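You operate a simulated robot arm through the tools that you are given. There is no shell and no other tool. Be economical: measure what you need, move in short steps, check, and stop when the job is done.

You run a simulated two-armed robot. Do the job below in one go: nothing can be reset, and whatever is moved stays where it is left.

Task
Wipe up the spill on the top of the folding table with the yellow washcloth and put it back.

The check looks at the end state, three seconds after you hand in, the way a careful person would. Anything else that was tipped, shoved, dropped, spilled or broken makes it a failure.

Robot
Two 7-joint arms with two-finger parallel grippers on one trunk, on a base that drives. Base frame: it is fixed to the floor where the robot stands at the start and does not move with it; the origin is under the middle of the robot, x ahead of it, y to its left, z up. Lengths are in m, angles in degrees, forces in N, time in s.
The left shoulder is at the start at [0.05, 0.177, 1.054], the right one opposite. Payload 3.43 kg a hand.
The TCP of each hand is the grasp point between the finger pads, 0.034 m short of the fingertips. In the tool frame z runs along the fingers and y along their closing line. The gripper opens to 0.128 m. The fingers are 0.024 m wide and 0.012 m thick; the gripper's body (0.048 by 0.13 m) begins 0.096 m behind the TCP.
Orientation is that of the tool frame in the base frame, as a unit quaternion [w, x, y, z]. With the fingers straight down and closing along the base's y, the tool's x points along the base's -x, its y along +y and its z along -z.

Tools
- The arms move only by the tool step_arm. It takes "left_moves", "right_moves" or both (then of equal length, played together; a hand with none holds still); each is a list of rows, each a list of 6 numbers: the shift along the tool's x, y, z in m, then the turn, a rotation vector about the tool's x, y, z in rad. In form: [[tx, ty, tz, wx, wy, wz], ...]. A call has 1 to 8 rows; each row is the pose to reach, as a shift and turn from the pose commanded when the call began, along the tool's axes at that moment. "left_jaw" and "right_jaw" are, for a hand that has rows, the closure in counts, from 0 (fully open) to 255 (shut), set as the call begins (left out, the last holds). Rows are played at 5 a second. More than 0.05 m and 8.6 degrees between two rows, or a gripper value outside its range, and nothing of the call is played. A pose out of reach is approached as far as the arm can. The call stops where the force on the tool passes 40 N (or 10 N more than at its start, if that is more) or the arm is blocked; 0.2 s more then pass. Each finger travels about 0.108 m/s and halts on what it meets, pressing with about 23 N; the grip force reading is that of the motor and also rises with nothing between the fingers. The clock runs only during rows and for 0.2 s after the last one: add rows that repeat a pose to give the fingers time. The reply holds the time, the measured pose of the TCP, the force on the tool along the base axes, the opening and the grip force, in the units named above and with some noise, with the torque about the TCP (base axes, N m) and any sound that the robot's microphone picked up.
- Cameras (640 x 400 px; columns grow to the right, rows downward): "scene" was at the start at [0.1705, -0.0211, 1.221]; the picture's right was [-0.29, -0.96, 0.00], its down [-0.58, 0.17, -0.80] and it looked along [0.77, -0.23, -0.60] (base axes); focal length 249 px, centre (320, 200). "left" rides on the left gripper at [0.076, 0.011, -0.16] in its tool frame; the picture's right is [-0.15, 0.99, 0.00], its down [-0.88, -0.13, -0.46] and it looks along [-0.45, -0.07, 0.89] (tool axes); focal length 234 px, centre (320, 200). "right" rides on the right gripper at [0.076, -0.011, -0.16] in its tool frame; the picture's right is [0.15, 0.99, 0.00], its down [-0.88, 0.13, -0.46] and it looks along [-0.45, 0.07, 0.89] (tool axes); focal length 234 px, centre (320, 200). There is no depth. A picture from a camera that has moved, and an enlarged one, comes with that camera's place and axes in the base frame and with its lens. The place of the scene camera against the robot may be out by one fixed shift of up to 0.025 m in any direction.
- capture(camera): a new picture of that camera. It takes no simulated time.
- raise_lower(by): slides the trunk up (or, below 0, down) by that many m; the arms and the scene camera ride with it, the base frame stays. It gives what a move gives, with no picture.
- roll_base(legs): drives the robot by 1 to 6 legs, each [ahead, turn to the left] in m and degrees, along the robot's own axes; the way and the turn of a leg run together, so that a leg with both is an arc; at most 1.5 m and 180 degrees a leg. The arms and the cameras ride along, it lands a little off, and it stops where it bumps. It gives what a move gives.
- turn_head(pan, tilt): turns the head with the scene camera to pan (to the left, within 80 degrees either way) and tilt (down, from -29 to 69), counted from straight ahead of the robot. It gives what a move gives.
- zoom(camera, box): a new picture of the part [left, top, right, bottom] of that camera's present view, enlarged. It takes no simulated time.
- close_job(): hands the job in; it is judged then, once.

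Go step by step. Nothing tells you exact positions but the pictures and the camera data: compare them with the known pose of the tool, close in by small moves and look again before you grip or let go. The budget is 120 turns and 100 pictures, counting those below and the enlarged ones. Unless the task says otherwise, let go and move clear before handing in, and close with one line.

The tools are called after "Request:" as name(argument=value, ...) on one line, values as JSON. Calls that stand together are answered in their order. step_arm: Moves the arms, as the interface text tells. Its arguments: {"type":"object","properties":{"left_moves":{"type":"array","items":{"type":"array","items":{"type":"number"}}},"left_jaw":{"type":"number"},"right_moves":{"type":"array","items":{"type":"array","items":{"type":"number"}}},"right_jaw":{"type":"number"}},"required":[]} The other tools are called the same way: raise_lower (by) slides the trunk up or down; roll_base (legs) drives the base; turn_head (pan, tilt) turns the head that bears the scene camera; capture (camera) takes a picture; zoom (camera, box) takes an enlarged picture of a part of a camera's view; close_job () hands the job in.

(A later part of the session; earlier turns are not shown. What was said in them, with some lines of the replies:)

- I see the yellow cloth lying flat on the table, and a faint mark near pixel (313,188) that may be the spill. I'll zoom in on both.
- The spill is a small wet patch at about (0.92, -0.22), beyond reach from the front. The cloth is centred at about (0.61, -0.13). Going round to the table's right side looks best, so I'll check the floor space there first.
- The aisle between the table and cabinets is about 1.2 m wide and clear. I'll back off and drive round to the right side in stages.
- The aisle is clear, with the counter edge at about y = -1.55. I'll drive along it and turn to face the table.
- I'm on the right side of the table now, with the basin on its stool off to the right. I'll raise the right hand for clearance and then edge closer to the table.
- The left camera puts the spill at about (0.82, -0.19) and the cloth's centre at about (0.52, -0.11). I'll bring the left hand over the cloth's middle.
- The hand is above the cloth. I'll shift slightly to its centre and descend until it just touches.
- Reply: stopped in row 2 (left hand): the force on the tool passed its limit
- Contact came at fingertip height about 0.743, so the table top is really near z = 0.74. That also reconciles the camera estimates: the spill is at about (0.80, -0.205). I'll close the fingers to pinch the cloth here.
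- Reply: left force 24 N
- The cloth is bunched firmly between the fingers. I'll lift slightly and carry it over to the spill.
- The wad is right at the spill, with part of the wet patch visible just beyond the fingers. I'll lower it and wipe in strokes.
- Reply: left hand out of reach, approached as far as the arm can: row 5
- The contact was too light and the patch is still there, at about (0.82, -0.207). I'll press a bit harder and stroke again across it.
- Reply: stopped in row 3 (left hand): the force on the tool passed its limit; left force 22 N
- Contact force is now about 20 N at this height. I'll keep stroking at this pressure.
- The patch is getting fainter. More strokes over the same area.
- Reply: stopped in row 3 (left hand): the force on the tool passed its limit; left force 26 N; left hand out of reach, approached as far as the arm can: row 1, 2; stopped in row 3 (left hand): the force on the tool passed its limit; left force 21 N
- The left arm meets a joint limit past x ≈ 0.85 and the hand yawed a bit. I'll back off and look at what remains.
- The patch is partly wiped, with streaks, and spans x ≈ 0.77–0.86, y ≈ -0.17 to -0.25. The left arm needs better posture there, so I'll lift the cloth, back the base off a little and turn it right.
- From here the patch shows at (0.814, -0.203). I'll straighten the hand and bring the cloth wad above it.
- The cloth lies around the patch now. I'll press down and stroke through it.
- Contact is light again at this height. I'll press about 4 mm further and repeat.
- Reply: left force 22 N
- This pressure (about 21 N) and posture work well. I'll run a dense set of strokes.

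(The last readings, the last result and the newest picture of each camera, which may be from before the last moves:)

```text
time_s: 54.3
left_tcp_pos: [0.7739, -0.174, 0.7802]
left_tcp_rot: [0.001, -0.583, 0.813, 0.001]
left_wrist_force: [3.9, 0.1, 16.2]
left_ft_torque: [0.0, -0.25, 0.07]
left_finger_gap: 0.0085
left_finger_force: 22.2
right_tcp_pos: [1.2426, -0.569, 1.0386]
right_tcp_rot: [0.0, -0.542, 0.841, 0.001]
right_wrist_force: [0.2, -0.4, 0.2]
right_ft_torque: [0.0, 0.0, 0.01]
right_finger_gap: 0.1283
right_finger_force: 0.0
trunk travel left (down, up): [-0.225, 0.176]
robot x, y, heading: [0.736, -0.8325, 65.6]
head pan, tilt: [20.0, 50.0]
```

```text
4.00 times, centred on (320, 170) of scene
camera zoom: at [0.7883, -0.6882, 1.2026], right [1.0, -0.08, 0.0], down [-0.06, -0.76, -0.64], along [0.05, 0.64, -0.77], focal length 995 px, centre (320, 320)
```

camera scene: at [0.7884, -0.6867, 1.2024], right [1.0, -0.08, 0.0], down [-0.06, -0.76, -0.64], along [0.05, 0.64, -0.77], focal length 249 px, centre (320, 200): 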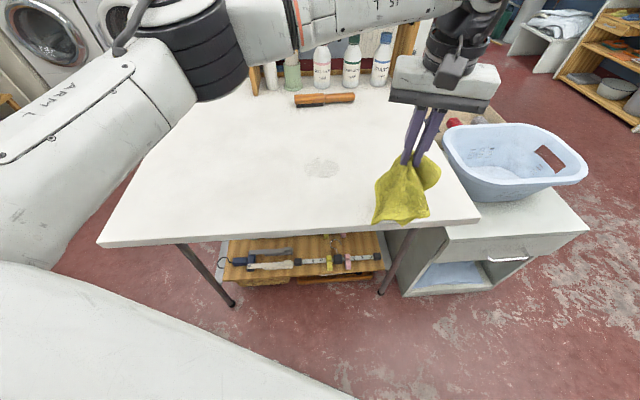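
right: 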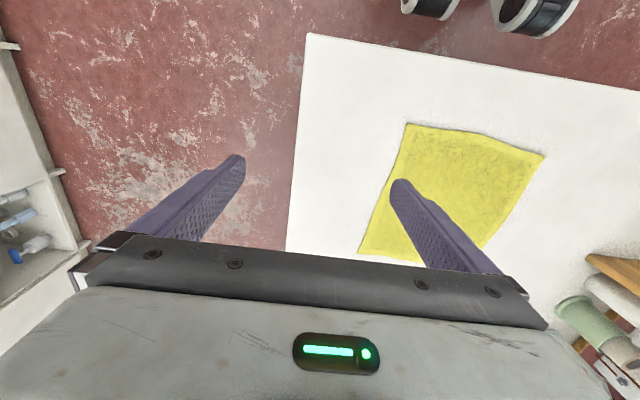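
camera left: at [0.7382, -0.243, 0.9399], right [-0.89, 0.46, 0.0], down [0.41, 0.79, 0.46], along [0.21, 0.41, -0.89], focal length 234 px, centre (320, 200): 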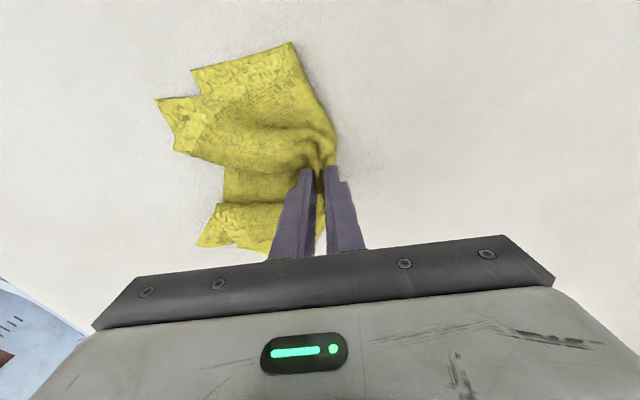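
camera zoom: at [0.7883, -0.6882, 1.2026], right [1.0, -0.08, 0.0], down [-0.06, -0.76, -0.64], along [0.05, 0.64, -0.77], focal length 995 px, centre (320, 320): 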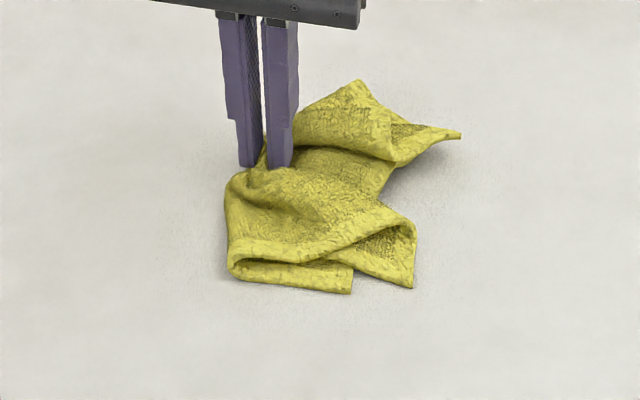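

I can't see the wet patch because the cloth covers it. I'll lift the cloth toward its home side and look at the table.

Request:
step_arm(left_moves=[[0, 0, -0.04, 0, 0, 0], [0, 0, -0.085, 0, 0, 0], [0, 0, -0.12, 0, 0, 0], [0.01, 0.045, -0.12, 0, 0, 0], [0.02, 0.09, -0.12, 0, 0, 0], [0.029, 0.135, -0.12, 0, 0, 0], [0.03, 0.15, -0.12, 0, 0, 0], [0.03, 0.15, -0.12, 0, 0, 0]])

Request:
zoom(camera="scene", box=[240, 120, 400, 220])

Request:
capture(camera="scene")

```text
time_s: 56.1
left_tcp_pos: [0.6227, -0.1549, 0.8984]
left_tcp_rot: [-0.002, -0.583, 0.812, 0.0]
left_wrist_force: [-0.2, 0.2, -0.4]
left_ft_torque: [0.05, 0.03, 0.1]
left_finger_gap: 0.0085
left_finger_force: 23.1
right_tcp_pos: [1.2444, -0.5683, 1.0389]
right_tcp_rot: [-0.001, -0.542, 0.841, -0.001]
right_wrist_force: [-0.4, -0.4, -0.3]
right_ft_torque: [-0.02, 0.02, 0.0]
right_finger_gap: 0.128
right_finger_force: 0.0
trunk travel left (down, up): [-0.225, 0.176]
robot x, y, heading: [0.7349, -0.8342, 65.6]
head pan, tilt: [20.0, 50.0]
```

```text
4.00 times, centred on (320, 170) of scene
camera zoom: at [0.7884, -0.6867, 1.2024], right [1.0, -0.08, 0.0], down [-0.06, -0.76, -0.64], along [0.05, 0.64, -0.77], focal length 995 px, centre (320, 320)
```

zoom: 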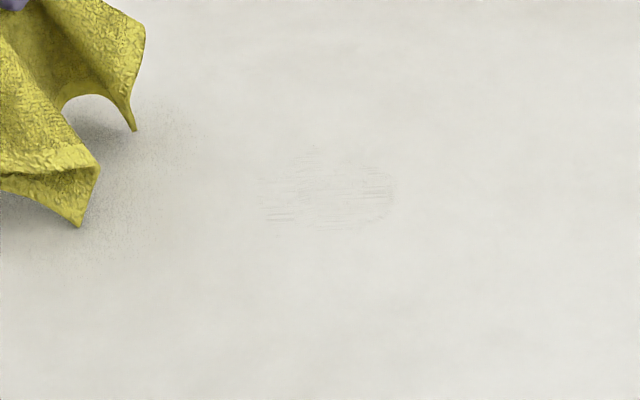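

```text
67 pictures are left
camera scene: at [0.7884, -0.6867, 1.2024], right [1.0, -0.08, 0.0], down [-0.06, -0.76, -0.64], along [0.05, 0.64, -0.77], focal length 249 px, centre (320, 200)
```

scene: 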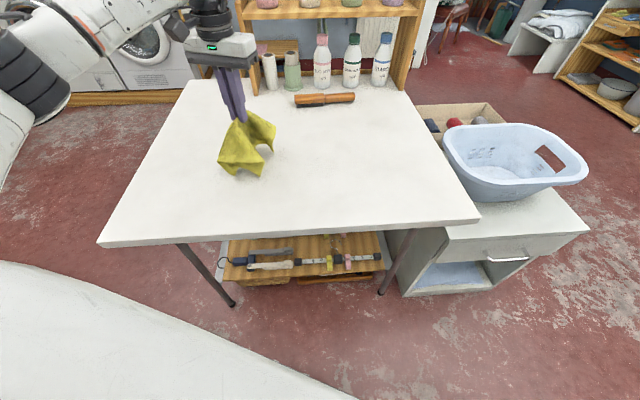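

Only faint streaks are left at (0.77–0.86, -0.17 to -0.235). I'll do one more pass.

Request:
step_arm(left_moves=[[-0.004, -0.04, 0, 0, 0, 0], [-0.008, -0.08, 0, 0, 0, 0], [-0.012, -0.12, 0.01, 0, 0, 0], [-0.016, -0.16, 0.03, 0, 0, 0], [-0.0204, -0.19, 0.06, 0, 0, 0], [-0.0204, -0.201, 0.095, 0, 0, 0], [-0.0204, -0.201, 0.112, 0, 0, 0], [-0.0204, -0.201, 0.118, 0, 0, 0]])

Request:
capture(camera="left")

```text
time_s: 57.9
left_tcp_pos: [0.818, -0.2029, 0.7821]
left_tcp_rot: [0.0, -0.583, 0.812, -0.001]
left_wrist_force: [-0.6, -0.8, 2.8]
left_ft_torque: [-0.03, 0.04, 0.08]
left_finger_gap: 0.0087
left_finger_force: 23.2
right_tcp_pos: [1.2441, -0.5683, 1.0382]
right_tcp_rot: [-0.001, -0.542, 0.84, 0.0]
right_wrist_force: [-0.9, 0.2, 0.3]
right_ft_torque: [0.0, 0.01, 0.01]
right_finger_gap: 0.1279
right_finger_force: 0.1
trunk travel left (down, up): [-0.225, 0.176]
robot x, y, heading: [0.7362, -0.8308, 65.7]
head pan, tilt: [20.0, 50.0]
```

```text
66 pictures are left
camera left: at [0.7819, -0.27, 0.9425], right [-0.89, 0.46, 0.0], down [0.41, 0.79, 0.46], along [0.21, 0.4, -0.89], focal length 234 px, centre (320, 200)
```

left: 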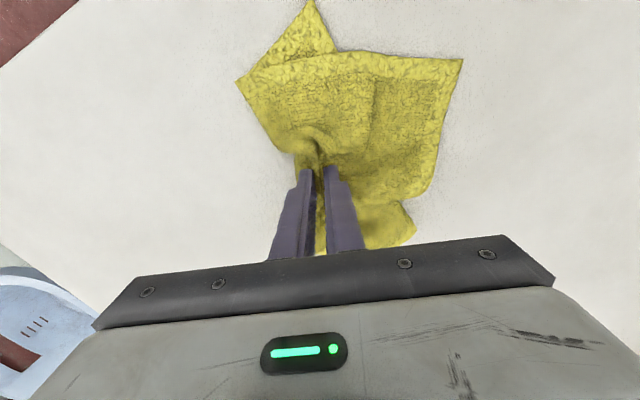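

The cloth is over the area again. I'll run three sets of firm strokes.

Request:
step_arm(left_moves=[[-0.0036, -0.0325, 0.003, 0, 0, 0], [-0.0195, -0.0483, 0.003, 0, 0, 0], [-0.0114, -0.0088, 0.003, 0, 0, 0], [0.0014, 0.0291, 0.003, 0, 0, 0], [0.0205, 0.0543, 0.003, 0, 0, 0], [0.0124, 0.0148, 0.003, 0, 0, 0], [0.0091, -0.0263, 0.003, 0, 0, 0], [0.0137, -0.0594, 0.003, 0, 0, 0]])

Request:
step_arm(left_moves=[[0.0081, 0.0395, 0, 0, 0, 0], [0.0161, 0.0789, 0, 0, 0, 0], [0.0305, 0.1058, 0, 0, 0, 0], [0.0271, 0.0647, 0, 0, 0, 0], [0.0191, 0.0252, 0, 0, 0, 0], [-0.0204, 0.0332, 0, 0, 0, 0], [-0.0536, 0.0286, 0, 0, 0, 0], [-0.0361, 0.0649, 0, 0, 0, 0]])

Request:
step_arm(left_moves=[[0.0128, 0.0379, 0, 0, 0, 0], [0.0034, 0.0569, 0, 0, 0, 0], [-0.0078, 0.0237, 0, 0, 0, 0], [-0.0206, -0.0142, 0, 0, 0, 0], [-0.0097, -0.0442, 0, 0, 0, 0], [0.0079, -0.0079, 0, 0, 0, 0], [0.0396, 0.0236, 0, 0, 0, 0], [0.0287, 0.0536, 0, 0, 0, 0]])

```text
time_s: 59.7
left_tcp_pos: [0.8697, -0.2347, 0.7807]
left_tcp_rot: [-0.001, -0.583, 0.813, -0.001]
left_wrist_force: [-1.7, 0.2, 9.1]
left_ft_torque: [0.0, 0.04, 0.04]
left_finger_gap: 0.0085
left_finger_force: 22.9
right_tcp_pos: [1.2439, -0.5687, 1.0383]
right_tcp_rot: [-0.001, -0.541, 0.841, 0.0]
right_wrist_force: [-0.4, -0.3, 0.1]
right_ft_torque: [-0.03, 0.03, 0.0]
right_finger_gap: 0.1279
right_finger_force: 0.0
trunk travel left (down, up): [-0.225, 0.176]
robot x, y, heading: [0.7378, -0.8281, 65.7]
head pan, tilt: [20.0, 50.0]
```

```text
time_s: 61.5
left_tcp_pos: [0.8202, -0.1777, 0.7807]
left_tcp_rot: [0.002, -0.583, 0.813, 0.001]
left_wrist_force: [3.1, 3.7, 18.5]
left_ft_torque: [0.13, -0.04, 0.06]
left_finger_gap: 0.0082
left_finger_force: 22.6
right_tcp_pos: [1.2422, -0.5674, 1.0397]
right_tcp_rot: [0.0, -0.542, 0.84, 0.0]
right_wrist_force: [-1.4, 0.1, 0.7]
right_ft_torque: [-0.03, 0.0, -0.01]
right_finger_gap: 0.1279
right_finger_force: 0.1
trunk travel left (down, up): [-0.225, 0.176]
robot x, y, heading: [0.7363, -0.8318, 65.8]
head pan, tilt: [20.0, 50.0]
```

```text
time_s: 63.3
left_tcp_pos: [0.7592, -0.188, 0.7807]
left_tcp_rot: [-0.001, -0.583, 0.813, -0.001]
left_wrist_force: [2.0, -2.0, 10.4]
left_ft_torque: [-0.12, -0.06, 0.04]
left_finger_gap: 0.0084
left_finger_force: 23.1
right_tcp_pos: [1.2429, -0.5684, 1.0391]
right_tcp_rot: [0.001, -0.542, 0.841, 0.001]
right_wrist_force: [0.4, -0.8, -0.3]
right_ft_torque: [0.02, -0.04, 0.0]
right_finger_gap: 0.128
right_finger_force: 0.0
trunk travel left (down, up): [-0.225, 0.176]
robot x, y, heading: [0.7352, -0.8347, 65.6]
head pan, tilt: [20.0, 50.0]
```

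All strokes played through without a stop. I'll lift the cloth aside again and inspect.

Request:
step_arm(left_moves=[[0, 0, -0.04, 0, 0, 0], [0, 0, -0.085, 0, 0, 0], [0, 0, -0.12, 0, 0, 0], [0.01, 0.045, -0.12, 0, 0, 0], [0.02, 0.09, -0.12, 0, 0, 0], [0.029, 0.135, -0.12, 0, 0, 0], [0.029, 0.135, -0.12, 0, 0, 0]])

Request:
zoom(camera="scene", box=[270, 120, 390, 195])

Request:
capture(camera="left")

```text
time_s: 64.9
left_tcp_pos: [0.6225, -0.1717, 0.8975]
left_tcp_rot: [-0.001, -0.583, 0.813, -0.002]
left_wrist_force: [-0.1, -0.2, -0.1]
left_ft_torque: [-0.05, 0.01, 0.05]
left_finger_gap: 0.0082
left_finger_force: 22.9
right_tcp_pos: [1.2443, -0.5674, 1.0384]
right_tcp_rot: [-0.001, -0.542, 0.84, 0.0]
right_wrist_force: [1.2, 0.7, -0.6]
right_ft_torque: [-0.01, -0.05, 0.02]
right_finger_gap: 0.1279
right_finger_force: 0.0
trunk travel left (down, up): [-0.225, 0.176]
robot x, y, heading: [0.7348, -0.8303, 65.6]
head pan, tilt: [20.0, 50.0]
```

```text
5.33 times, centred on (330, 158) of scene
camera zoom: at [0.7885, -0.6867, 1.2024], right [1.0, -0.08, 0.0], down [-0.06, -0.76, -0.64], along [0.05, 0.64, -0.77], focal length 1326 px, centre (267, 427)
```

zoom: 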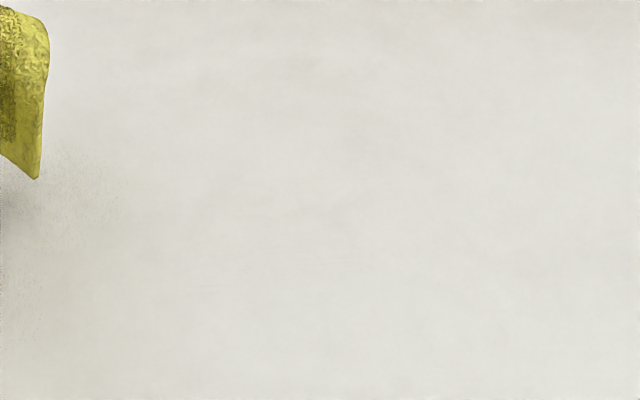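

```text
64 pictures are left
camera left: at [0.5863, -0.238, 1.0575], right [-0.89, 0.46, 0.0], down [0.41, 0.79, 0.45], along [0.21, 0.4, -0.89], focal length 234 px, centre (320, 200)
```

left: 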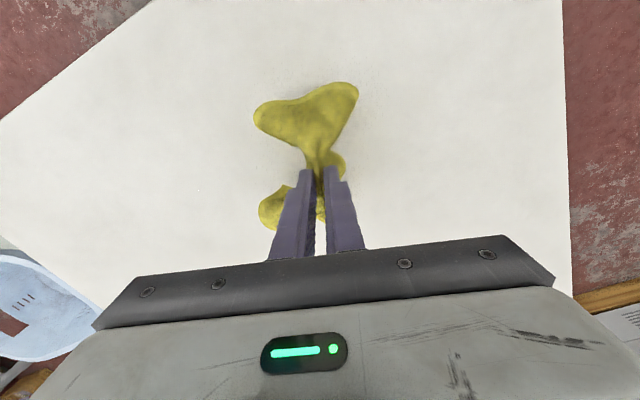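

The table is clean. Now I'll take the cloth back to where it lay (centre about (0.54, -0.13)), staying high first to check reach.

Request:
step_arm(left_moves=[[-0.0146, 0.0458, 0, 0, 0, 0], [-0.0292, 0.0916, 0, 0, 0, 0], [-0.0292, 0.0916, 0.04, 0, 0, 0], [-0.0292, 0.0916, 0.06, 0, 0, 0], [-0.0292, 0.0916, 0.06, 0, 0, 0]])

Request:
capture(camera="scene")

Request:
capture(camera="left")

```text
time_s: 66.1
left_tcp_pos: [0.5446, -0.1188, 0.8406]
left_tcp_rot: [0.0, -0.583, 0.813, 0.0]
left_wrist_force: [0.5, -0.2, 0.2]
left_ft_torque: [0.0, 0.02, 0.05]
left_finger_gap: 0.0085
left_finger_force: 22.9
left hand out of reach, approached as far as the arm can: row 2
right_tcp_pos: [1.2435, -0.567, 1.038]
right_tcp_rot: [-0.001, -0.542, 0.84, -0.001]
right_wrist_force: [0.3, 0.4, -0.3]
right_ft_torque: [0.03, 0.0, 0.02]
right_finger_gap: 0.1281
right_finger_force: 0.1
trunk travel left (down, up): [-0.225, 0.176]
robot x, y, heading: [0.7387, -0.8347, 65.7]
head pan, tilt: [20.0, 50.0]
```

```text
63 pictures are left
camera scene: at [0.7884, -0.6867, 1.2024], right [1.0, -0.08, 0.0], down [-0.06, -0.76, -0.64], along [0.05, 0.64, -0.77], focal length 249 px, centre (320, 200)
```

scene: 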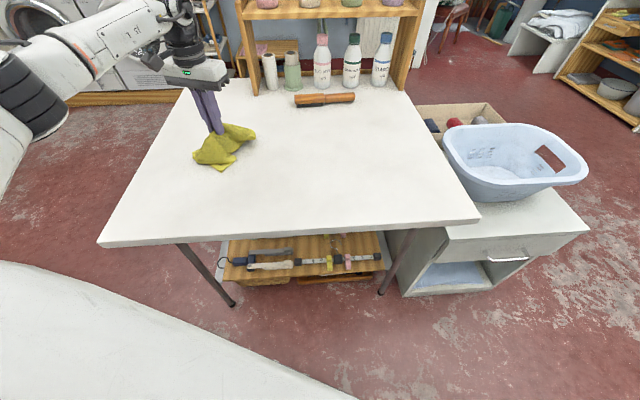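

```text
62 pictures are left
camera left: at [0.5094, -0.1849, 1.0007], right [-0.89, 0.46, 0.0], down [0.41, 0.79, 0.45], along [0.21, 0.4, -0.89], focal length 234 px, centre (320, 200)
```

left: 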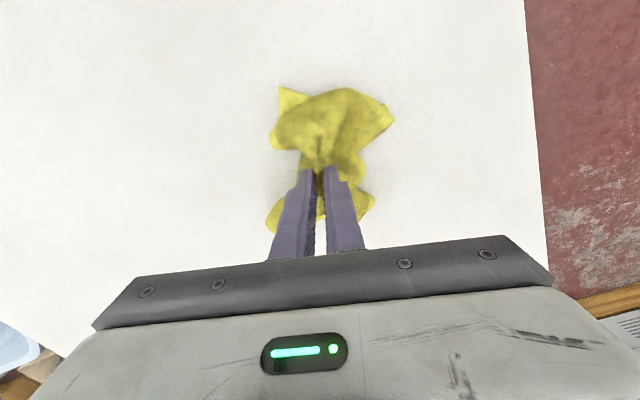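

The hand is within reach and over the cloth's home spot. I'll lower, release, and lift clear to see how it lies.

Request:
step_arm(left_moves=[[0, 0, 0.02, 0, 0, 0], [0, 0, 0.04, 0, 0, 0], [0, 0, 0.055, 0, 0, 0], [0, 0, 0.055, 0, 0, 0]])

Request:
step_arm(left_moves=[[0, 0, 0, 0, 0, 0], [0, 0, 0, 0, 0, 0], [0, 0, -0.03, 0, 0, 0], [0, 0, -0.07, 0, 0, 0], [0, 0, -0.11, 0, 0, 0], [0, 0, -0.15, 0, 0, 0], [0, 0, -0.15, 0, 0, 0]], left_jaw=130)

Request:
capture(camera="left")

Request:
zoom(camera="scene", box=[120, 80, 360, 230])

```text
time_s: 67.1
left_tcp_pos: [0.5459, -0.1169, 0.7857]
left_tcp_rot: [0.002, -0.586, 0.811, 0.001]
left_wrist_force: [-0.3, -1.1, 10.5]
left_ft_torque: [-0.08, -0.04, 0.04]
left_finger_gap: 0.0084
left_finger_force: 23.1
left hand out of reach, approached as far as the arm can: row 3
right_tcp_pos: [1.2436, -0.5682, 1.039]
right_tcp_rot: [-0.001, -0.542, 0.84, 0.001]
right_wrist_force: [-0.9, 0.3, 0.8]
right_ft_torque: [-0.01, -0.01, -0.03]
right_finger_gap: 0.1278
right_finger_force: 0.1
trunk travel left (down, up): [-0.225, 0.176]
robot x, y, heading: [0.737, -0.8328, 65.8]
head pan, tilt: [20.0, 50.0]
```

```text
time_s: 68.7
left_tcp_pos: [0.5138, -0.1302, 0.9124]
left_tcp_rot: [0.001, -0.593, 0.805, 0.003]
left_wrist_force: [0.2, -0.3, 0.0]
left_ft_torque: [0.02, -0.03, 0.01]
left_finger_gap: 0.0626
left_finger_force: 0.1
left hand out of reach, approached as far as the arm can: row 4, 5, 6, 7
right_tcp_pos: [1.2439, -0.5691, 1.0398]
right_tcp_rot: [0.0, -0.542, 0.84, 0.001]
right_wrist_force: [0.8, -1.0, -0.1]
right_ft_torque: [0.08, -0.03, 0.03]
right_finger_gap: 0.1278
right_finger_force: 0.0
trunk travel left (down, up): [-0.225, 0.176]
robot x, y, heading: [0.7369, -0.8312, 65.8]
head pan, tilt: [20.0, 50.0]
```

```text
61 pictures are left
camera left: at [0.4797, -0.1996, 1.072], right [-0.9, 0.43, 0.01], down [0.39, 0.8, 0.46], along [0.2, 0.42, -0.89], focal length 234 px, centre (320, 200)
```

left: 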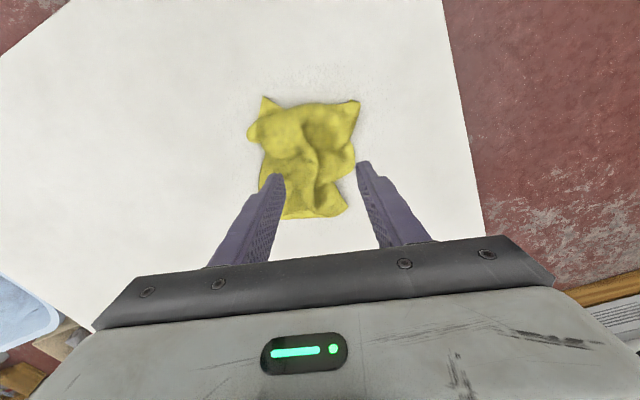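

```text
2.67 times, centred on (240, 155) of scene
camera zoom: at [0.7886, -0.6881, 1.2026], right [1.0, -0.08, 0.0], down [-0.06, -0.76, -0.64], along [0.05, 0.64, -0.76], focal length 663 px, centre (533, 320)
```

zoom: 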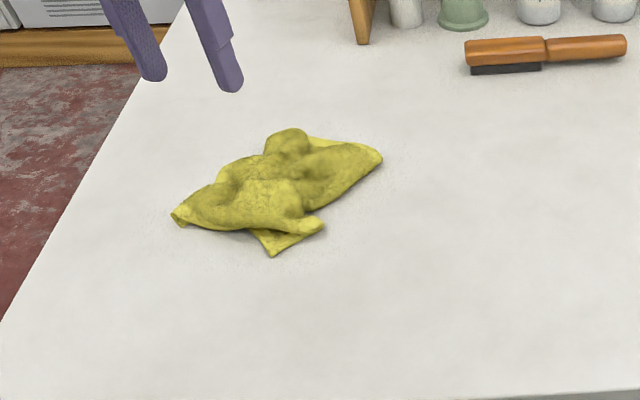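

The cloth is back on its spot but crumpled. It lay flat at first, so I'll spread it out. I'll return the base to its earlier pose for better reach.

Request:
step_arm(left_moves=[[0.04, 0, 0, 0, 0, 0], [0.08, -0.02, 0, 0, 0, 0], [0.12, -0.04, 0, 0, 0, 0], [0.12, -0.04, 0, 0, 0, 0]])

Request:
roll_base(legs=[[0, 25], [0.08, 0]])

Request:
turn_head(pan=10, tilt=50)

Request:
capture(camera="scene")

Request:
capture(camera="left")

```text
time_s: 69.7
left_tcp_pos: [0.5114, -0.2552, 0.9129]
left_tcp_rot: [-0.001, -0.584, 0.812, -0.001]
left_wrist_force: [-0.1, 0.6, -0.8]
left_ft_torque: [-0.04, 0.01, -0.02]
left_finger_gap: 0.0629
left_finger_force: 0.1
right_tcp_pos: [1.2436, -0.5676, 1.0379]
right_tcp_rot: [0.0, -0.542, 0.84, -0.002]
right_wrist_force: [0.1, 0.4, 0.0]
right_ft_torque: [0.01, 0.0, 0.02]
right_finger_gap: 0.1276
right_finger_force: 0.0
trunk travel left (down, up): [-0.225, 0.176]
robot x, y, heading: [0.7379, -0.8343, 65.7]
head pan, tilt: [20.0, 50.0]
```

```text
time_s: 72.0
left_tcp_pos: [0.292, -0.3188, 0.9121]
left_tcp_rot: [0.001, 0.743, -0.669, 0.003]
left_wrist_force: [-0.7, -0.4, 0.3]
left_ft_torque: [-0.04, -0.03, -0.02]
left_finger_gap: 0.0624
left_finger_force: 0.0
right_tcp_pos: [1.0868, -0.2983, 1.039]
right_tcp_rot: [0.001, 0.708, -0.706, 0.0]
right_wrist_force: [0.2, 1.0, -0.6]
right_ft_torque: [-0.04, 0.02, 0.02]
right_finger_gap: 0.1279
right_finger_force: 0.0
trunk travel left (down, up): [-0.225, 0.176]
robot x, y, heading: [0.7366, -0.7516, 90.3]
head pan, tilt: [20.0, 50.0]
```

```text
time_s: 72.8
left_tcp_pos: [0.2929, -0.3202, 0.913]
left_tcp_rot: [0.001, 0.743, -0.669, 0.002]
left_wrist_force: [-0.2, 0.0, 0.1]
left_ft_torque: [0.03, 0.03, 0.03]
left_finger_gap: 0.0625
left_finger_force: 0.1
right_tcp_pos: [1.0871, -0.3, 1.0381]
right_tcp_rot: [0.001, 0.709, -0.706, 0.001]
right_wrist_force: [0.2, -0.1, -0.2]
right_ft_torque: [0.02, 0.0, -0.01]
right_finger_gap: 0.1279
right_finger_force: 0.0
trunk travel left (down, up): [-0.225, 0.176]
robot x, y, heading: [0.7367, -0.7513, 90.4]
head pan, tilt: [10.0, 50.0]
```

```text
59 pictures are left
camera scene: at [0.739, -0.601, 1.2024], right [0.98, 0.18, 0.0], down [0.14, -0.75, -0.64], along [-0.12, 0.63, -0.77], focal length 249 px, centre (320, 200)
```

scene: 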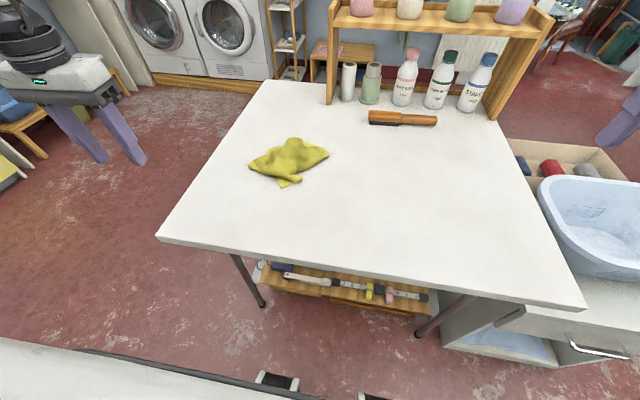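

```text
58 pictures are left
camera left: at [0.2881, -0.3953, 1.0729], right [-1.0, 0.04, 0.0], down [0.04, 0.89, 0.45], along [0.02, 0.45, -0.89], focal length 234 px, centre (320, 200)
```

left: 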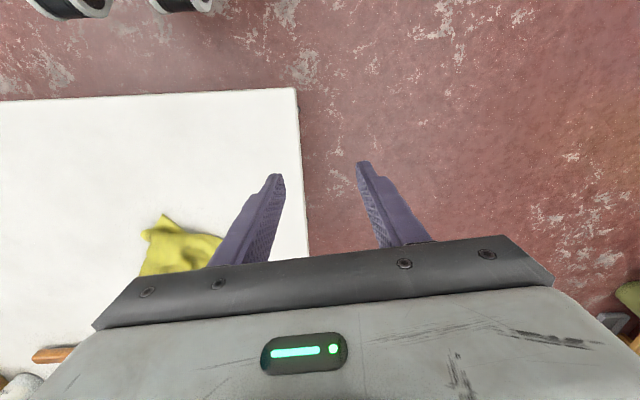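

I'll position the left hand just behind the cloth to see it closely.

Request:
step_arm(left_moves=[[-0.0126, -0.0395, -0.007, 0, 0, 0], [-0.0252, -0.079, -0.013, 0, 0, 0], [-0.0379, -0.1185, -0.02, 0, 0, 0], [-0.0505, -0.158, -0.027, 0, 0, 0], [-0.063, -0.1975, -0.033, 0, 0, 0], [-0.0757, -0.237, -0.04, 0, 0, 0], [-0.0757, -0.237, -0.04, 0, 0, 0]])

Request:
capture(camera="left")

Request:
zoom(camera="scene", box=[210, 110, 370, 210])

```text
time_s: 74.3
left_tcp_pos: [0.5192, -0.2168, 0.9525]
left_tcp_rot: [0.002, 0.743, -0.669, 0.001]
left_wrist_force: [0.1, -0.2, -0.2]
left_ft_torque: [0.01, 0.03, -0.01]
left_finger_gap: 0.0631
left_finger_force: 0.0
right_tcp_pos: [1.0874, -0.2986, 1.0385]
right_tcp_rot: [0.0, 0.708, -0.706, 0.0]
right_wrist_force: [-0.6, 0.4, -0.7]
right_ft_torque: [-0.02, -0.02, 0.02]
right_finger_gap: 0.1283
right_finger_force: 0.1
trunk travel left (down, up): [-0.225, 0.176]
robot x, y, heading: [0.7384, -0.7498, 90.2]
head pan, tilt: [10.0, 50.0]
```

```text
57 pictures are left
camera left: at [0.5153, -0.2923, 1.1126], right [-1.0, 0.04, 0.0], down [0.04, 0.89, 0.45], along [0.02, 0.45, -0.89], focal length 234 px, centre (320, 200)
```

left: 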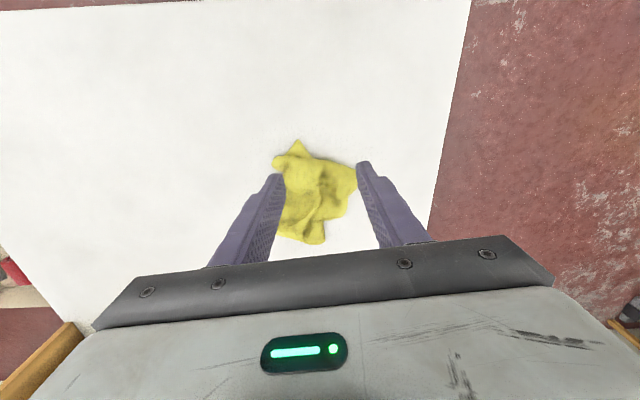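

```text
4.00 times, centred on (290, 160) of scene
camera zoom: at [0.739, -0.6011, 1.2024], right [0.98, 0.18, 0.0], down [0.14, -0.75, -0.64], along [-0.12, 0.63, -0.77], focal length 995 px, centre (440, 360)
```

zoom: 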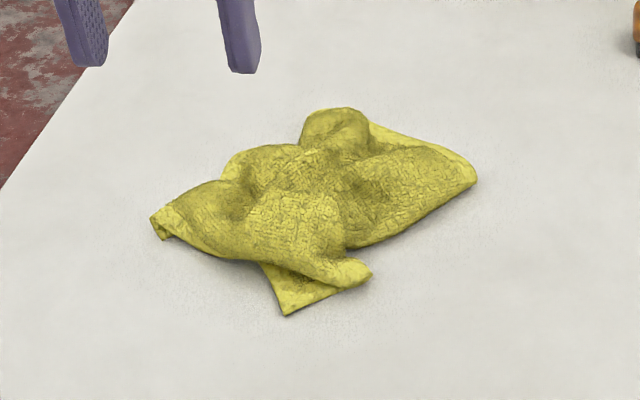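

The heap is about 0.15 × 0.2 m, centred at (0.534, -0.13). I'll try spreading it symmetrically: press closed fingertips lightly on the middle and open the jaw.

Request:
step_arm(left_moves=[[-0.028, -0.008, 0.02, 0, 0, 0], [-0.056, -0.016, 0.06, 0, 0, 0], [-0.085, -0.024, 0.095, 0, 0, 0], [-0.085, -0.024, 0.13, 0, 0, 0], [-0.085, -0.024, 0.155, 0, 0, 0], [-0.085, -0.024, 0.165, 0, 0, 0], [-0.085, -0.024, 0.17, 0, 0, 0], [-0.085, -0.024, 0.172, 0, 0, 0]], left_jaw=255)

Request:
capture(camera="left")

```text
time_s: 76.2
left_tcp_pos: [0.5341, -0.1323, 0.7835]
left_tcp_rot: [-0.003, 0.743, -0.669, -0.002]
left_wrist_force: [-5.7, 3.7, 21.3]
left_ft_torque: [0.11, 0.23, -0.03]
left_finger_gap: 0.0
left_finger_force: 22.9
right_tcp_pos: [1.087, -0.301, 1.0401]
right_tcp_rot: [0.001, 0.709, -0.705, 0.001]
right_wrist_force: [0.1, 0.1, 0.2]
right_ft_torque: [0.01, 0.0, 0.01]
right_finger_gap: 0.1279
right_finger_force: 0.0
trunk travel left (down, up): [-0.225, 0.176]
robot x, y, heading: [0.734, -0.7502, 90.3]
head pan, tilt: [10.0, 50.0]
```

```text
55 pictures are left
camera left: at [0.5302, -0.2086, 0.9431], right [-1.0, 0.04, 0.0], down [0.04, 0.89, 0.46], along [0.02, 0.46, -0.89], focal length 234 px, centre (320, 200)
```

left: 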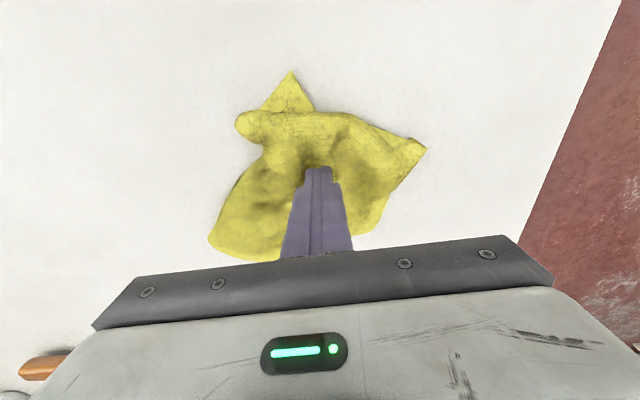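

Fingertips press the middle at about 21 N with no gap between them. Now I'll open the jaw to spread the cloth.

Request:
step_arm(left_moves=[[0, 0, 0, 0, 0, 0], [0, 0, 0, 0, 0, 0], [0, 0, 0, 0, 0, 0], [0, 0, 0, 0, 0, 0]], left_jaw=0)

Request:
capture(camera="left")

```text
time_s: 77.2
left_tcp_pos: [0.5345, -0.1345, 0.7816]
left_tcp_rot: [0.0, 0.744, -0.669, 0.001]
left_wrist_force: [-5.8, -0.4, 18.2]
left_ft_torque: [0.04, -1.06, -0.05]
left_finger_gap: 0.1244
left_finger_force: 0.1
right_tcp_pos: [1.0864, -0.3003, 1.039]
right_tcp_rot: [-0.001, 0.708, -0.706, 0.0]
right_wrist_force: [0.6, -0.1, 0.6]
right_ft_torque: [-0.03, 0.0, -0.01]
right_finger_gap: 0.1279
right_finger_force: 0.1
trunk travel left (down, up): [-0.225, 0.176]
robot x, y, heading: [0.7356, -0.7485, 90.2]
head pan, tilt: [10.0, 50.0]
```

```text
54 pictures are left
camera left: at [0.5306, -0.2091, 0.9415], right [-1.0, 0.04, 0.0], down [0.04, 0.89, 0.46], along [0.02, 0.46, -0.89], focal length 234 px, centre (320, 200)
```

left: 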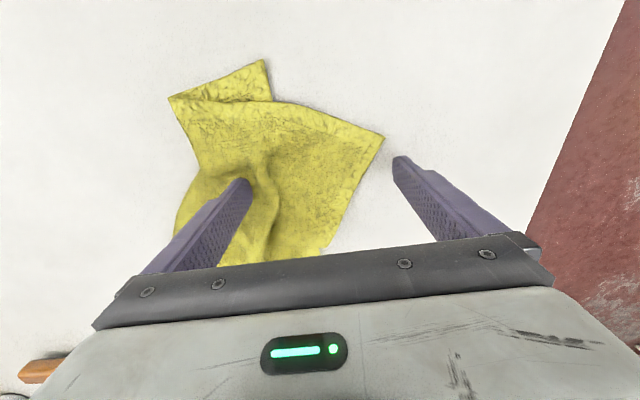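

That flattened it a lot, though it shifted slightly toward +x. I'll lift clear and look.

Request:
step_arm(left_moves=[[0, 0, -0.03, 0, 0, 0], [0, 0, -0.07, 0, 0, 0], [0.03, 0, -0.11, 0, 0, 0], [0.06, 0, -0.14, 0, 0, 0], [0.1, 0, -0.16, 0, 0, 0], [0.1, 0, -0.16, 0, 0, 0]])

Request:
capture(camera="left")

Request:
zoom(camera="scene", box=[210, 110, 370, 210])

```text
time_s: 78.5
left_tcp_pos: [0.5477, -0.2303, 0.9429]
left_tcp_rot: [0.001, 0.743, -0.669, 0.0]
left_wrist_force: [0.7, 0.0, 1.7]
left_ft_torque: [-0.02, -0.04, -0.02]
left_finger_gap: 0.1281
left_finger_force: 0.1
right_tcp_pos: [1.0872, -0.2996, 1.039]
right_tcp_rot: [0.0, 0.708, -0.706, 0.0]
right_wrist_force: [-0.8, -0.7, -0.3]
right_ft_torque: [0.02, 0.02, -0.02]
right_finger_gap: 0.128
right_finger_force: 0.1
trunk travel left (down, up): [-0.225, 0.176]
robot x, y, heading: [0.7377, -0.7516, 90.3]
head pan, tilt: [10.0, 50.0]
```

```text
53 pictures are left
camera left: at [0.5434, -0.3063, 1.1022], right [-1.0, 0.04, 0.0], down [0.04, 0.89, 0.45], along [0.02, 0.45, -0.89], focal length 234 px, centre (320, 200)
```

left: 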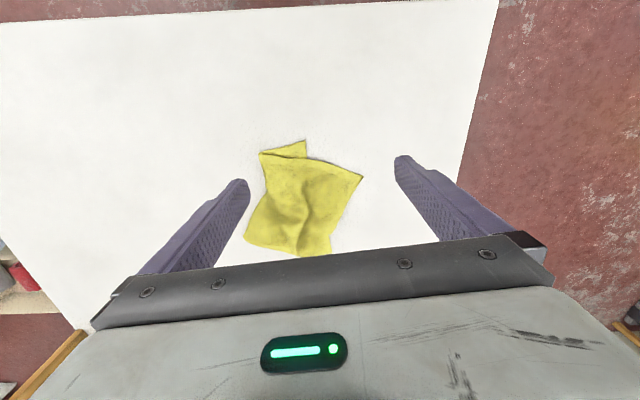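

```text
4.00 times, centred on (290, 160) of scene
camera zoom: at [0.7391, -0.601, 1.2024], right [0.98, 0.18, 0.0], down [0.14, -0.75, -0.64], along [-0.12, 0.63, -0.77], focal length 995 px, centre (440, 360)
```

zoom: 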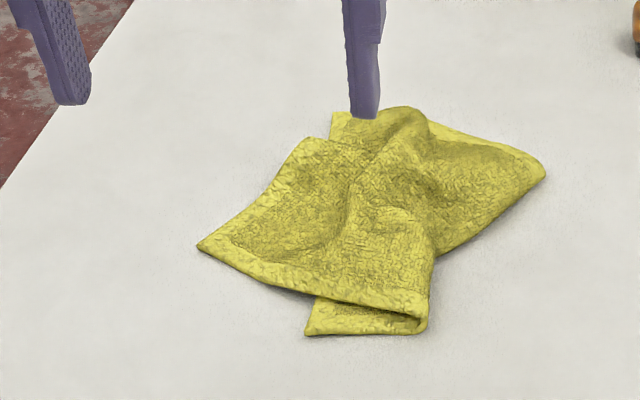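

It's mostly spread now, centred near (0.577, -0.125). I'll do one more spread and then drag it about 3 cm back toward its original centre.

Request:
step_arm(left_moves=[[-0.032, -0.009, 0.02, 0, 0, 0], [-0.064, -0.018, 0.055, 0, 0, 0], [-0.0976, -0.027, 0.09, 0, 0, 0], [-0.0976, -0.027, 0.125, 0, 0, 0], [-0.0976, -0.027, 0.15, 0, 0, 0], [-0.0976, -0.027, 0.158, 0, 0, 0], [-0.0976, -0.027, 0.163, 0, 0, 0], [-0.0976, -0.027, 0.1635, 0, 0, 0]], left_jaw=255)

Request:
step_arm(left_moves=[[0, 0, 0, 0, 0, 0], [0, 0, 0, 0, 0, 0], [0, 0, 0, 0, 0, 0], [0, 0.015, 0, 0, 0, 0], [0, 0.03, 0, 0, 0, 0], [0, 0.03, 0, 0, 0, 0]], left_jaw=30)

Request:
step_arm(left_moves=[[0, 0, -0.03, 0, 0, 0], [0, 0, -0.07, 0, 0, 0], [0.03, 0, -0.11, 0, 0, 0], [0.06, 0, -0.14, 0, 0, 0], [0.1, 0, -0.16, 0, 0, 0], [0.1, 0, -0.16, 0, 0, 0]])

Request:
capture(camera="left")

Request:
zoom(camera="scene", box=[210, 110, 370, 210])

```text
time_s: 80.3
left_tcp_pos: [0.5614, -0.1334, 0.7784]
left_tcp_rot: [0.0, 0.743, -0.669, 0.001]
left_wrist_force: [-1.2, 0.9, 4.5]
left_ft_torque: [0.0, 0.02, 0.01]
left_finger_gap: 0.0002
left_finger_force: 22.9
right_tcp_pos: [1.0878, -0.2995, 1.0391]
right_tcp_rot: [-0.001, 0.708, -0.706, 0.0]
right_wrist_force: [-0.8, 0.1, -0.2]
right_ft_torque: [0.01, 0.01, 0.02]
right_finger_gap: 0.1279
right_finger_force: 0.1
trunk travel left (down, up): [-0.225, 0.176]
robot x, y, heading: [0.7335, -0.7483, 90.4]
head pan, tilt: [10.0, 50.0]
```

```text
time_s: 81.8
left_tcp_pos: [0.5341, -0.1356, 0.7782]
left_tcp_rot: [-0.001, 0.743, -0.67, 0.001]
left_wrist_force: [2.8, 1.1, 8.0]
left_ft_torque: [0.01, -0.58, 0.05]
left_finger_gap: 0.1146
left_finger_force: 1.7
right_tcp_pos: [1.0878, -0.3003, 1.0383]
right_tcp_rot: [0.0, 0.708, -0.706, 0.001]
right_wrist_force: [0.7, -0.7, -0.5]
right_ft_torque: [-0.04, 0.0, -0.03]
right_finger_gap: 0.1281
right_finger_force: 0.2
trunk travel left (down, up): [-0.225, 0.176]
robot x, y, heading: [0.732, -0.7482, 90.4]
head pan, tilt: [10.0, 50.0]
```

```text
time_s: 83.2
left_tcp_pos: [0.5394, -0.2353, 0.9383]
left_tcp_rot: [0.001, 0.743, -0.669, 0.001]
left_wrist_force: [0.4, -0.4, 0.5]
left_ft_torque: [-0.02, 0.0, 0.02]
left_finger_gap: 0.1129
left_finger_force: 0.0
right_tcp_pos: [1.0882, -0.2994, 1.0378]
right_tcp_rot: [0.001, 0.709, -0.706, 0.001]
right_wrist_force: [0.0, -0.1, -0.6]
right_ft_torque: [-0.01, 0.0, -0.01]
right_finger_gap: 0.128
right_finger_force: 0.0
trunk travel left (down, up): [-0.225, 0.176]
robot x, y, heading: [0.7367, -0.7491, 89.9]
head pan, tilt: [10.0, 50.0]
```

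```text
51 pictures are left
camera left: at [0.5359, -0.3104, 1.0989], right [-1.0, 0.04, 0.0], down [0.04, 0.89, 0.45], along [0.02, 0.45, -0.89], focal length 234 px, centre (320, 200)
```

left: 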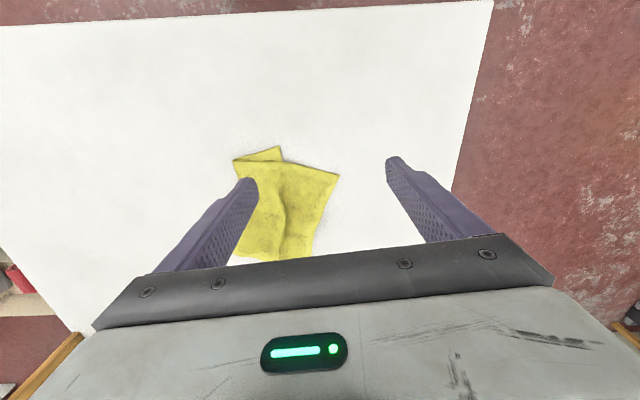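

```text
4.00 times, centred on (290, 160) of scene
camera zoom: at [0.7391, -0.601, 1.2024], right [0.98, 0.18, 0.0], down [0.14, -0.75, -0.64], along [-0.12, 0.63, -0.77], focal length 995 px, centre (440, 360)
```

zoom: 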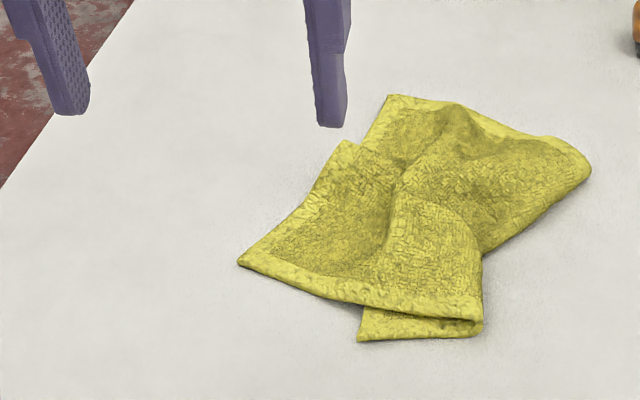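

It's flat now apart from one fold, but centred near x = 0.605. I'll press closed fingers on its middle and slide it about 6.5 cm back in -x.

Request:
step_arm(left_moves=[[-0.031, -0.024, 0.02, 0, 0, 0], [-0.062, -0.047, 0.05, 0, 0, 0], [-0.093, -0.07, 0.08, 0, 0, 0], [-0.093, -0.07, 0.12, 0, 0, 0], [-0.093, -0.07, 0.148, 0, 0, 0], [-0.093, -0.07, 0.158, 0, 0, 0], [-0.093, -0.07, 0.161, 0, 0, 0], [-0.093, -0.07, 0.162, 0, 0, 0]], left_jaw=255)

Request:
step_arm(left_moves=[[0, 0.016, 0, 0, 0, 0], [0, 0.032, 0, 0, 0, 0], [0, 0.048, 0, 0, 0, 0], [0, 0.065, 0, 0, 0, 0], [0, 0.065, 0, 0, 0, 0]])

Request:
capture(camera="left")

```text
time_s: 85.0
left_tcp_pos: [0.6035, -0.1364, 0.781]
left_tcp_rot: [-0.003, 0.742, -0.67, -0.001]
left_wrist_force: [-0.6, -4.7, 28.1]
left_ft_torque: [-0.13, -0.16, 0.0]
left_finger_gap: 0.0001
left_finger_force: 23.2
right_tcp_pos: [1.0864, -0.3023, 1.04]
right_tcp_rot: [-0.001, 0.708, -0.706, -0.001]
right_wrist_force: [0.8, -0.3, 0.1]
right_ft_torque: [0.02, 0.02, -0.01]
right_finger_gap: 0.1279
right_finger_force: 0.0
trunk travel left (down, up): [-0.225, 0.176]
robot x, y, heading: [0.7379, -0.7542, 90.2]
head pan, tilt: [10.0, 50.0]
```

```text
time_s: 86.2
left_tcp_pos: [0.5378, -0.141, 0.7811]
left_tcp_rot: [-0.003, 0.743, -0.669, -0.001]
left_wrist_force: [9.0, 0.5, 28.7]
left_ft_torque: [0.05, -0.48, -0.02]
left_finger_gap: 0.0
left_finger_force: 23.4
right_tcp_pos: [1.0888, -0.3018, 1.0388]
right_tcp_rot: [0.0, 0.708, -0.706, -0.001]
right_wrist_force: [0.4, 0.0, 0.4]
right_ft_torque: [0.03, 0.0, -0.02]
right_finger_gap: 0.1279
right_finger_force: 0.1
trunk travel left (down, up): [-0.225, 0.176]
robot x, y, heading: [0.7347, -0.7475, 90.4]
head pan, tilt: [10.0, 50.0]
```

```text
49 pictures are left
camera left: at [0.5338, -0.2179, 0.9409], right [-1.0, 0.04, 0.0], down [0.04, 0.89, 0.46], along [0.02, 0.46, -0.89], focal length 234 px, centre (320, 200)
```

left: 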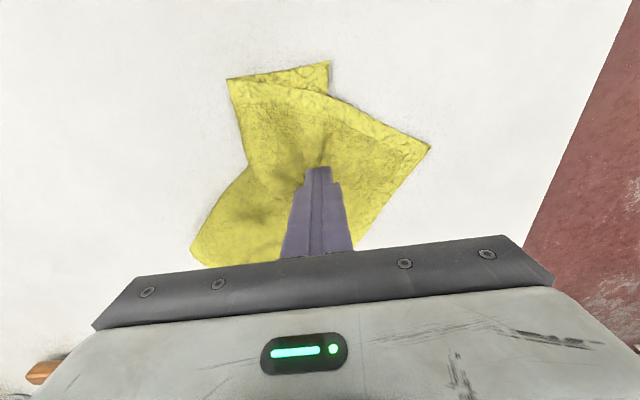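

The cloth slid back with the fingers. I'll lift away, pull the hand clear, and check the whole table.

Request:
step_arm(left_moves=[[0, 0, -0.03, 0, 0, 0], [0, 0, -0.07, 0, 0, 0], [0.03, 0, -0.11, 0, 0, 0], [0.07, 0, -0.14, 0, 0, 0], [0.11, 0, -0.17, 0, 0, 0], [0.15, 0, -0.2, 0, 0, 0], [0.18, 0, -0.22, 0, 0, 0], [0.18, 0, -0.22, 0, 0, 0]], left_jaw=200)

Request:
capture(camera="scene")

Request:
zoom(camera="scene", box=[330, 130, 490, 230])

Request:
capture(camera="left")

```text
time_s: 88.0
left_tcp_pos: [0.557, -0.3248, 0.9969]
left_tcp_rot: [0.001, 0.743, -0.669, 0.001]
left_wrist_force: [0.3, -1.1, 0.2]
left_ft_torque: [0.0, -0.01, -0.03]
left_finger_gap: 0.0278
left_finger_force: 0.0
right_tcp_pos: [1.0873, -0.2979, 1.039]
right_tcp_rot: [0.002, 0.708, -0.707, 0.001]
right_wrist_force: [0.1, 0.4, -0.2]
right_ft_torque: [0.0, -0.04, 0.0]
right_finger_gap: 0.1278
right_finger_force: 0.0
trunk travel left (down, up): [-0.225, 0.176]
robot x, y, heading: [0.7347, -0.7484, 90.4]
head pan, tilt: [10.0, 50.0]
```

```text
48 pictures are left
camera scene: at [0.7391, -0.6009, 1.2023], right [0.98, 0.18, 0.0], down [0.14, -0.75, -0.64], along [-0.12, 0.63, -0.77], focal length 249 px, centre (320, 200)
```

scene: 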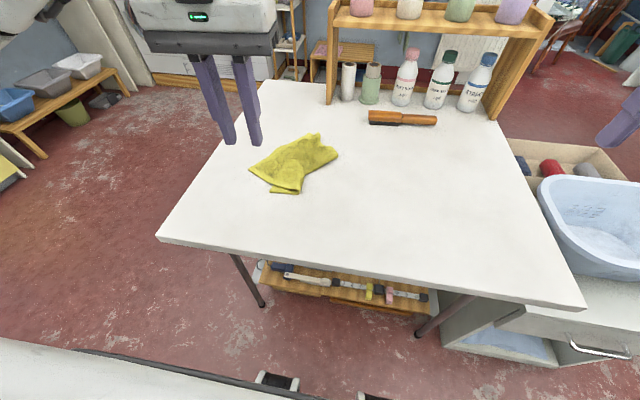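

```text
4.00 times, centred on (410, 180) of scene
camera zoom: at [0.7391, -0.6009, 1.2023], right [0.98, 0.18, 0.0], down [0.14, -0.75, -0.64], along [-0.12, 0.63, -0.77], focal length 995 px, centre (-40, 280)
```

zoom: 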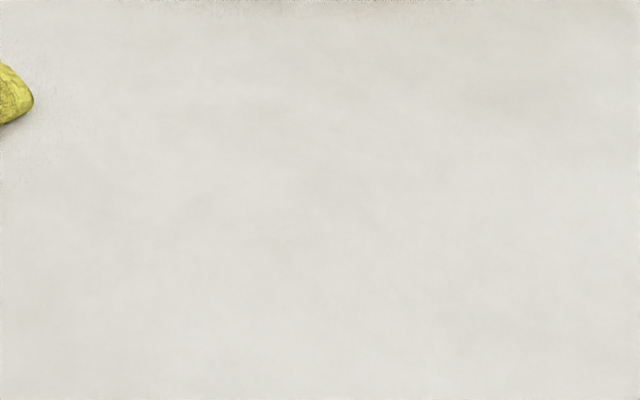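

```text
46 pictures are left
camera left: at [0.5531, -0.4, 1.1567], right [-1.0, 0.04, 0.0], down [0.04, 0.89, 0.45], along [0.02, 0.45, -0.89], focal length 234 px, centre (320, 200)
```

left: 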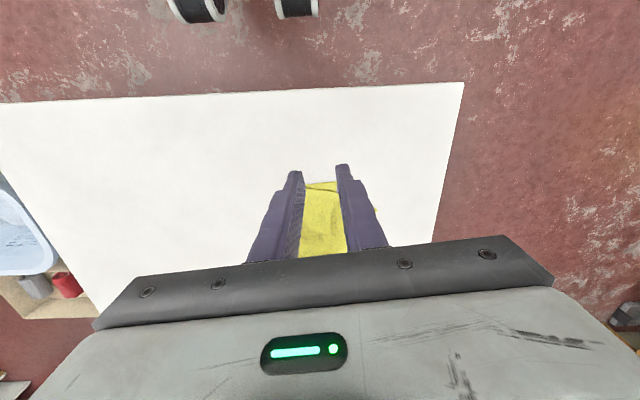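

The spill area is clean, the cloth is back on its spot and mostly flat, and nothing else has moved. The hands are clear, so I'm handing in.

Request:
close_job()

```text
The job is handed in.
```

The spill is wiped up and the washcloth is back at its original spot on the table, spread out but with one fold left in it; nothing else was moved.
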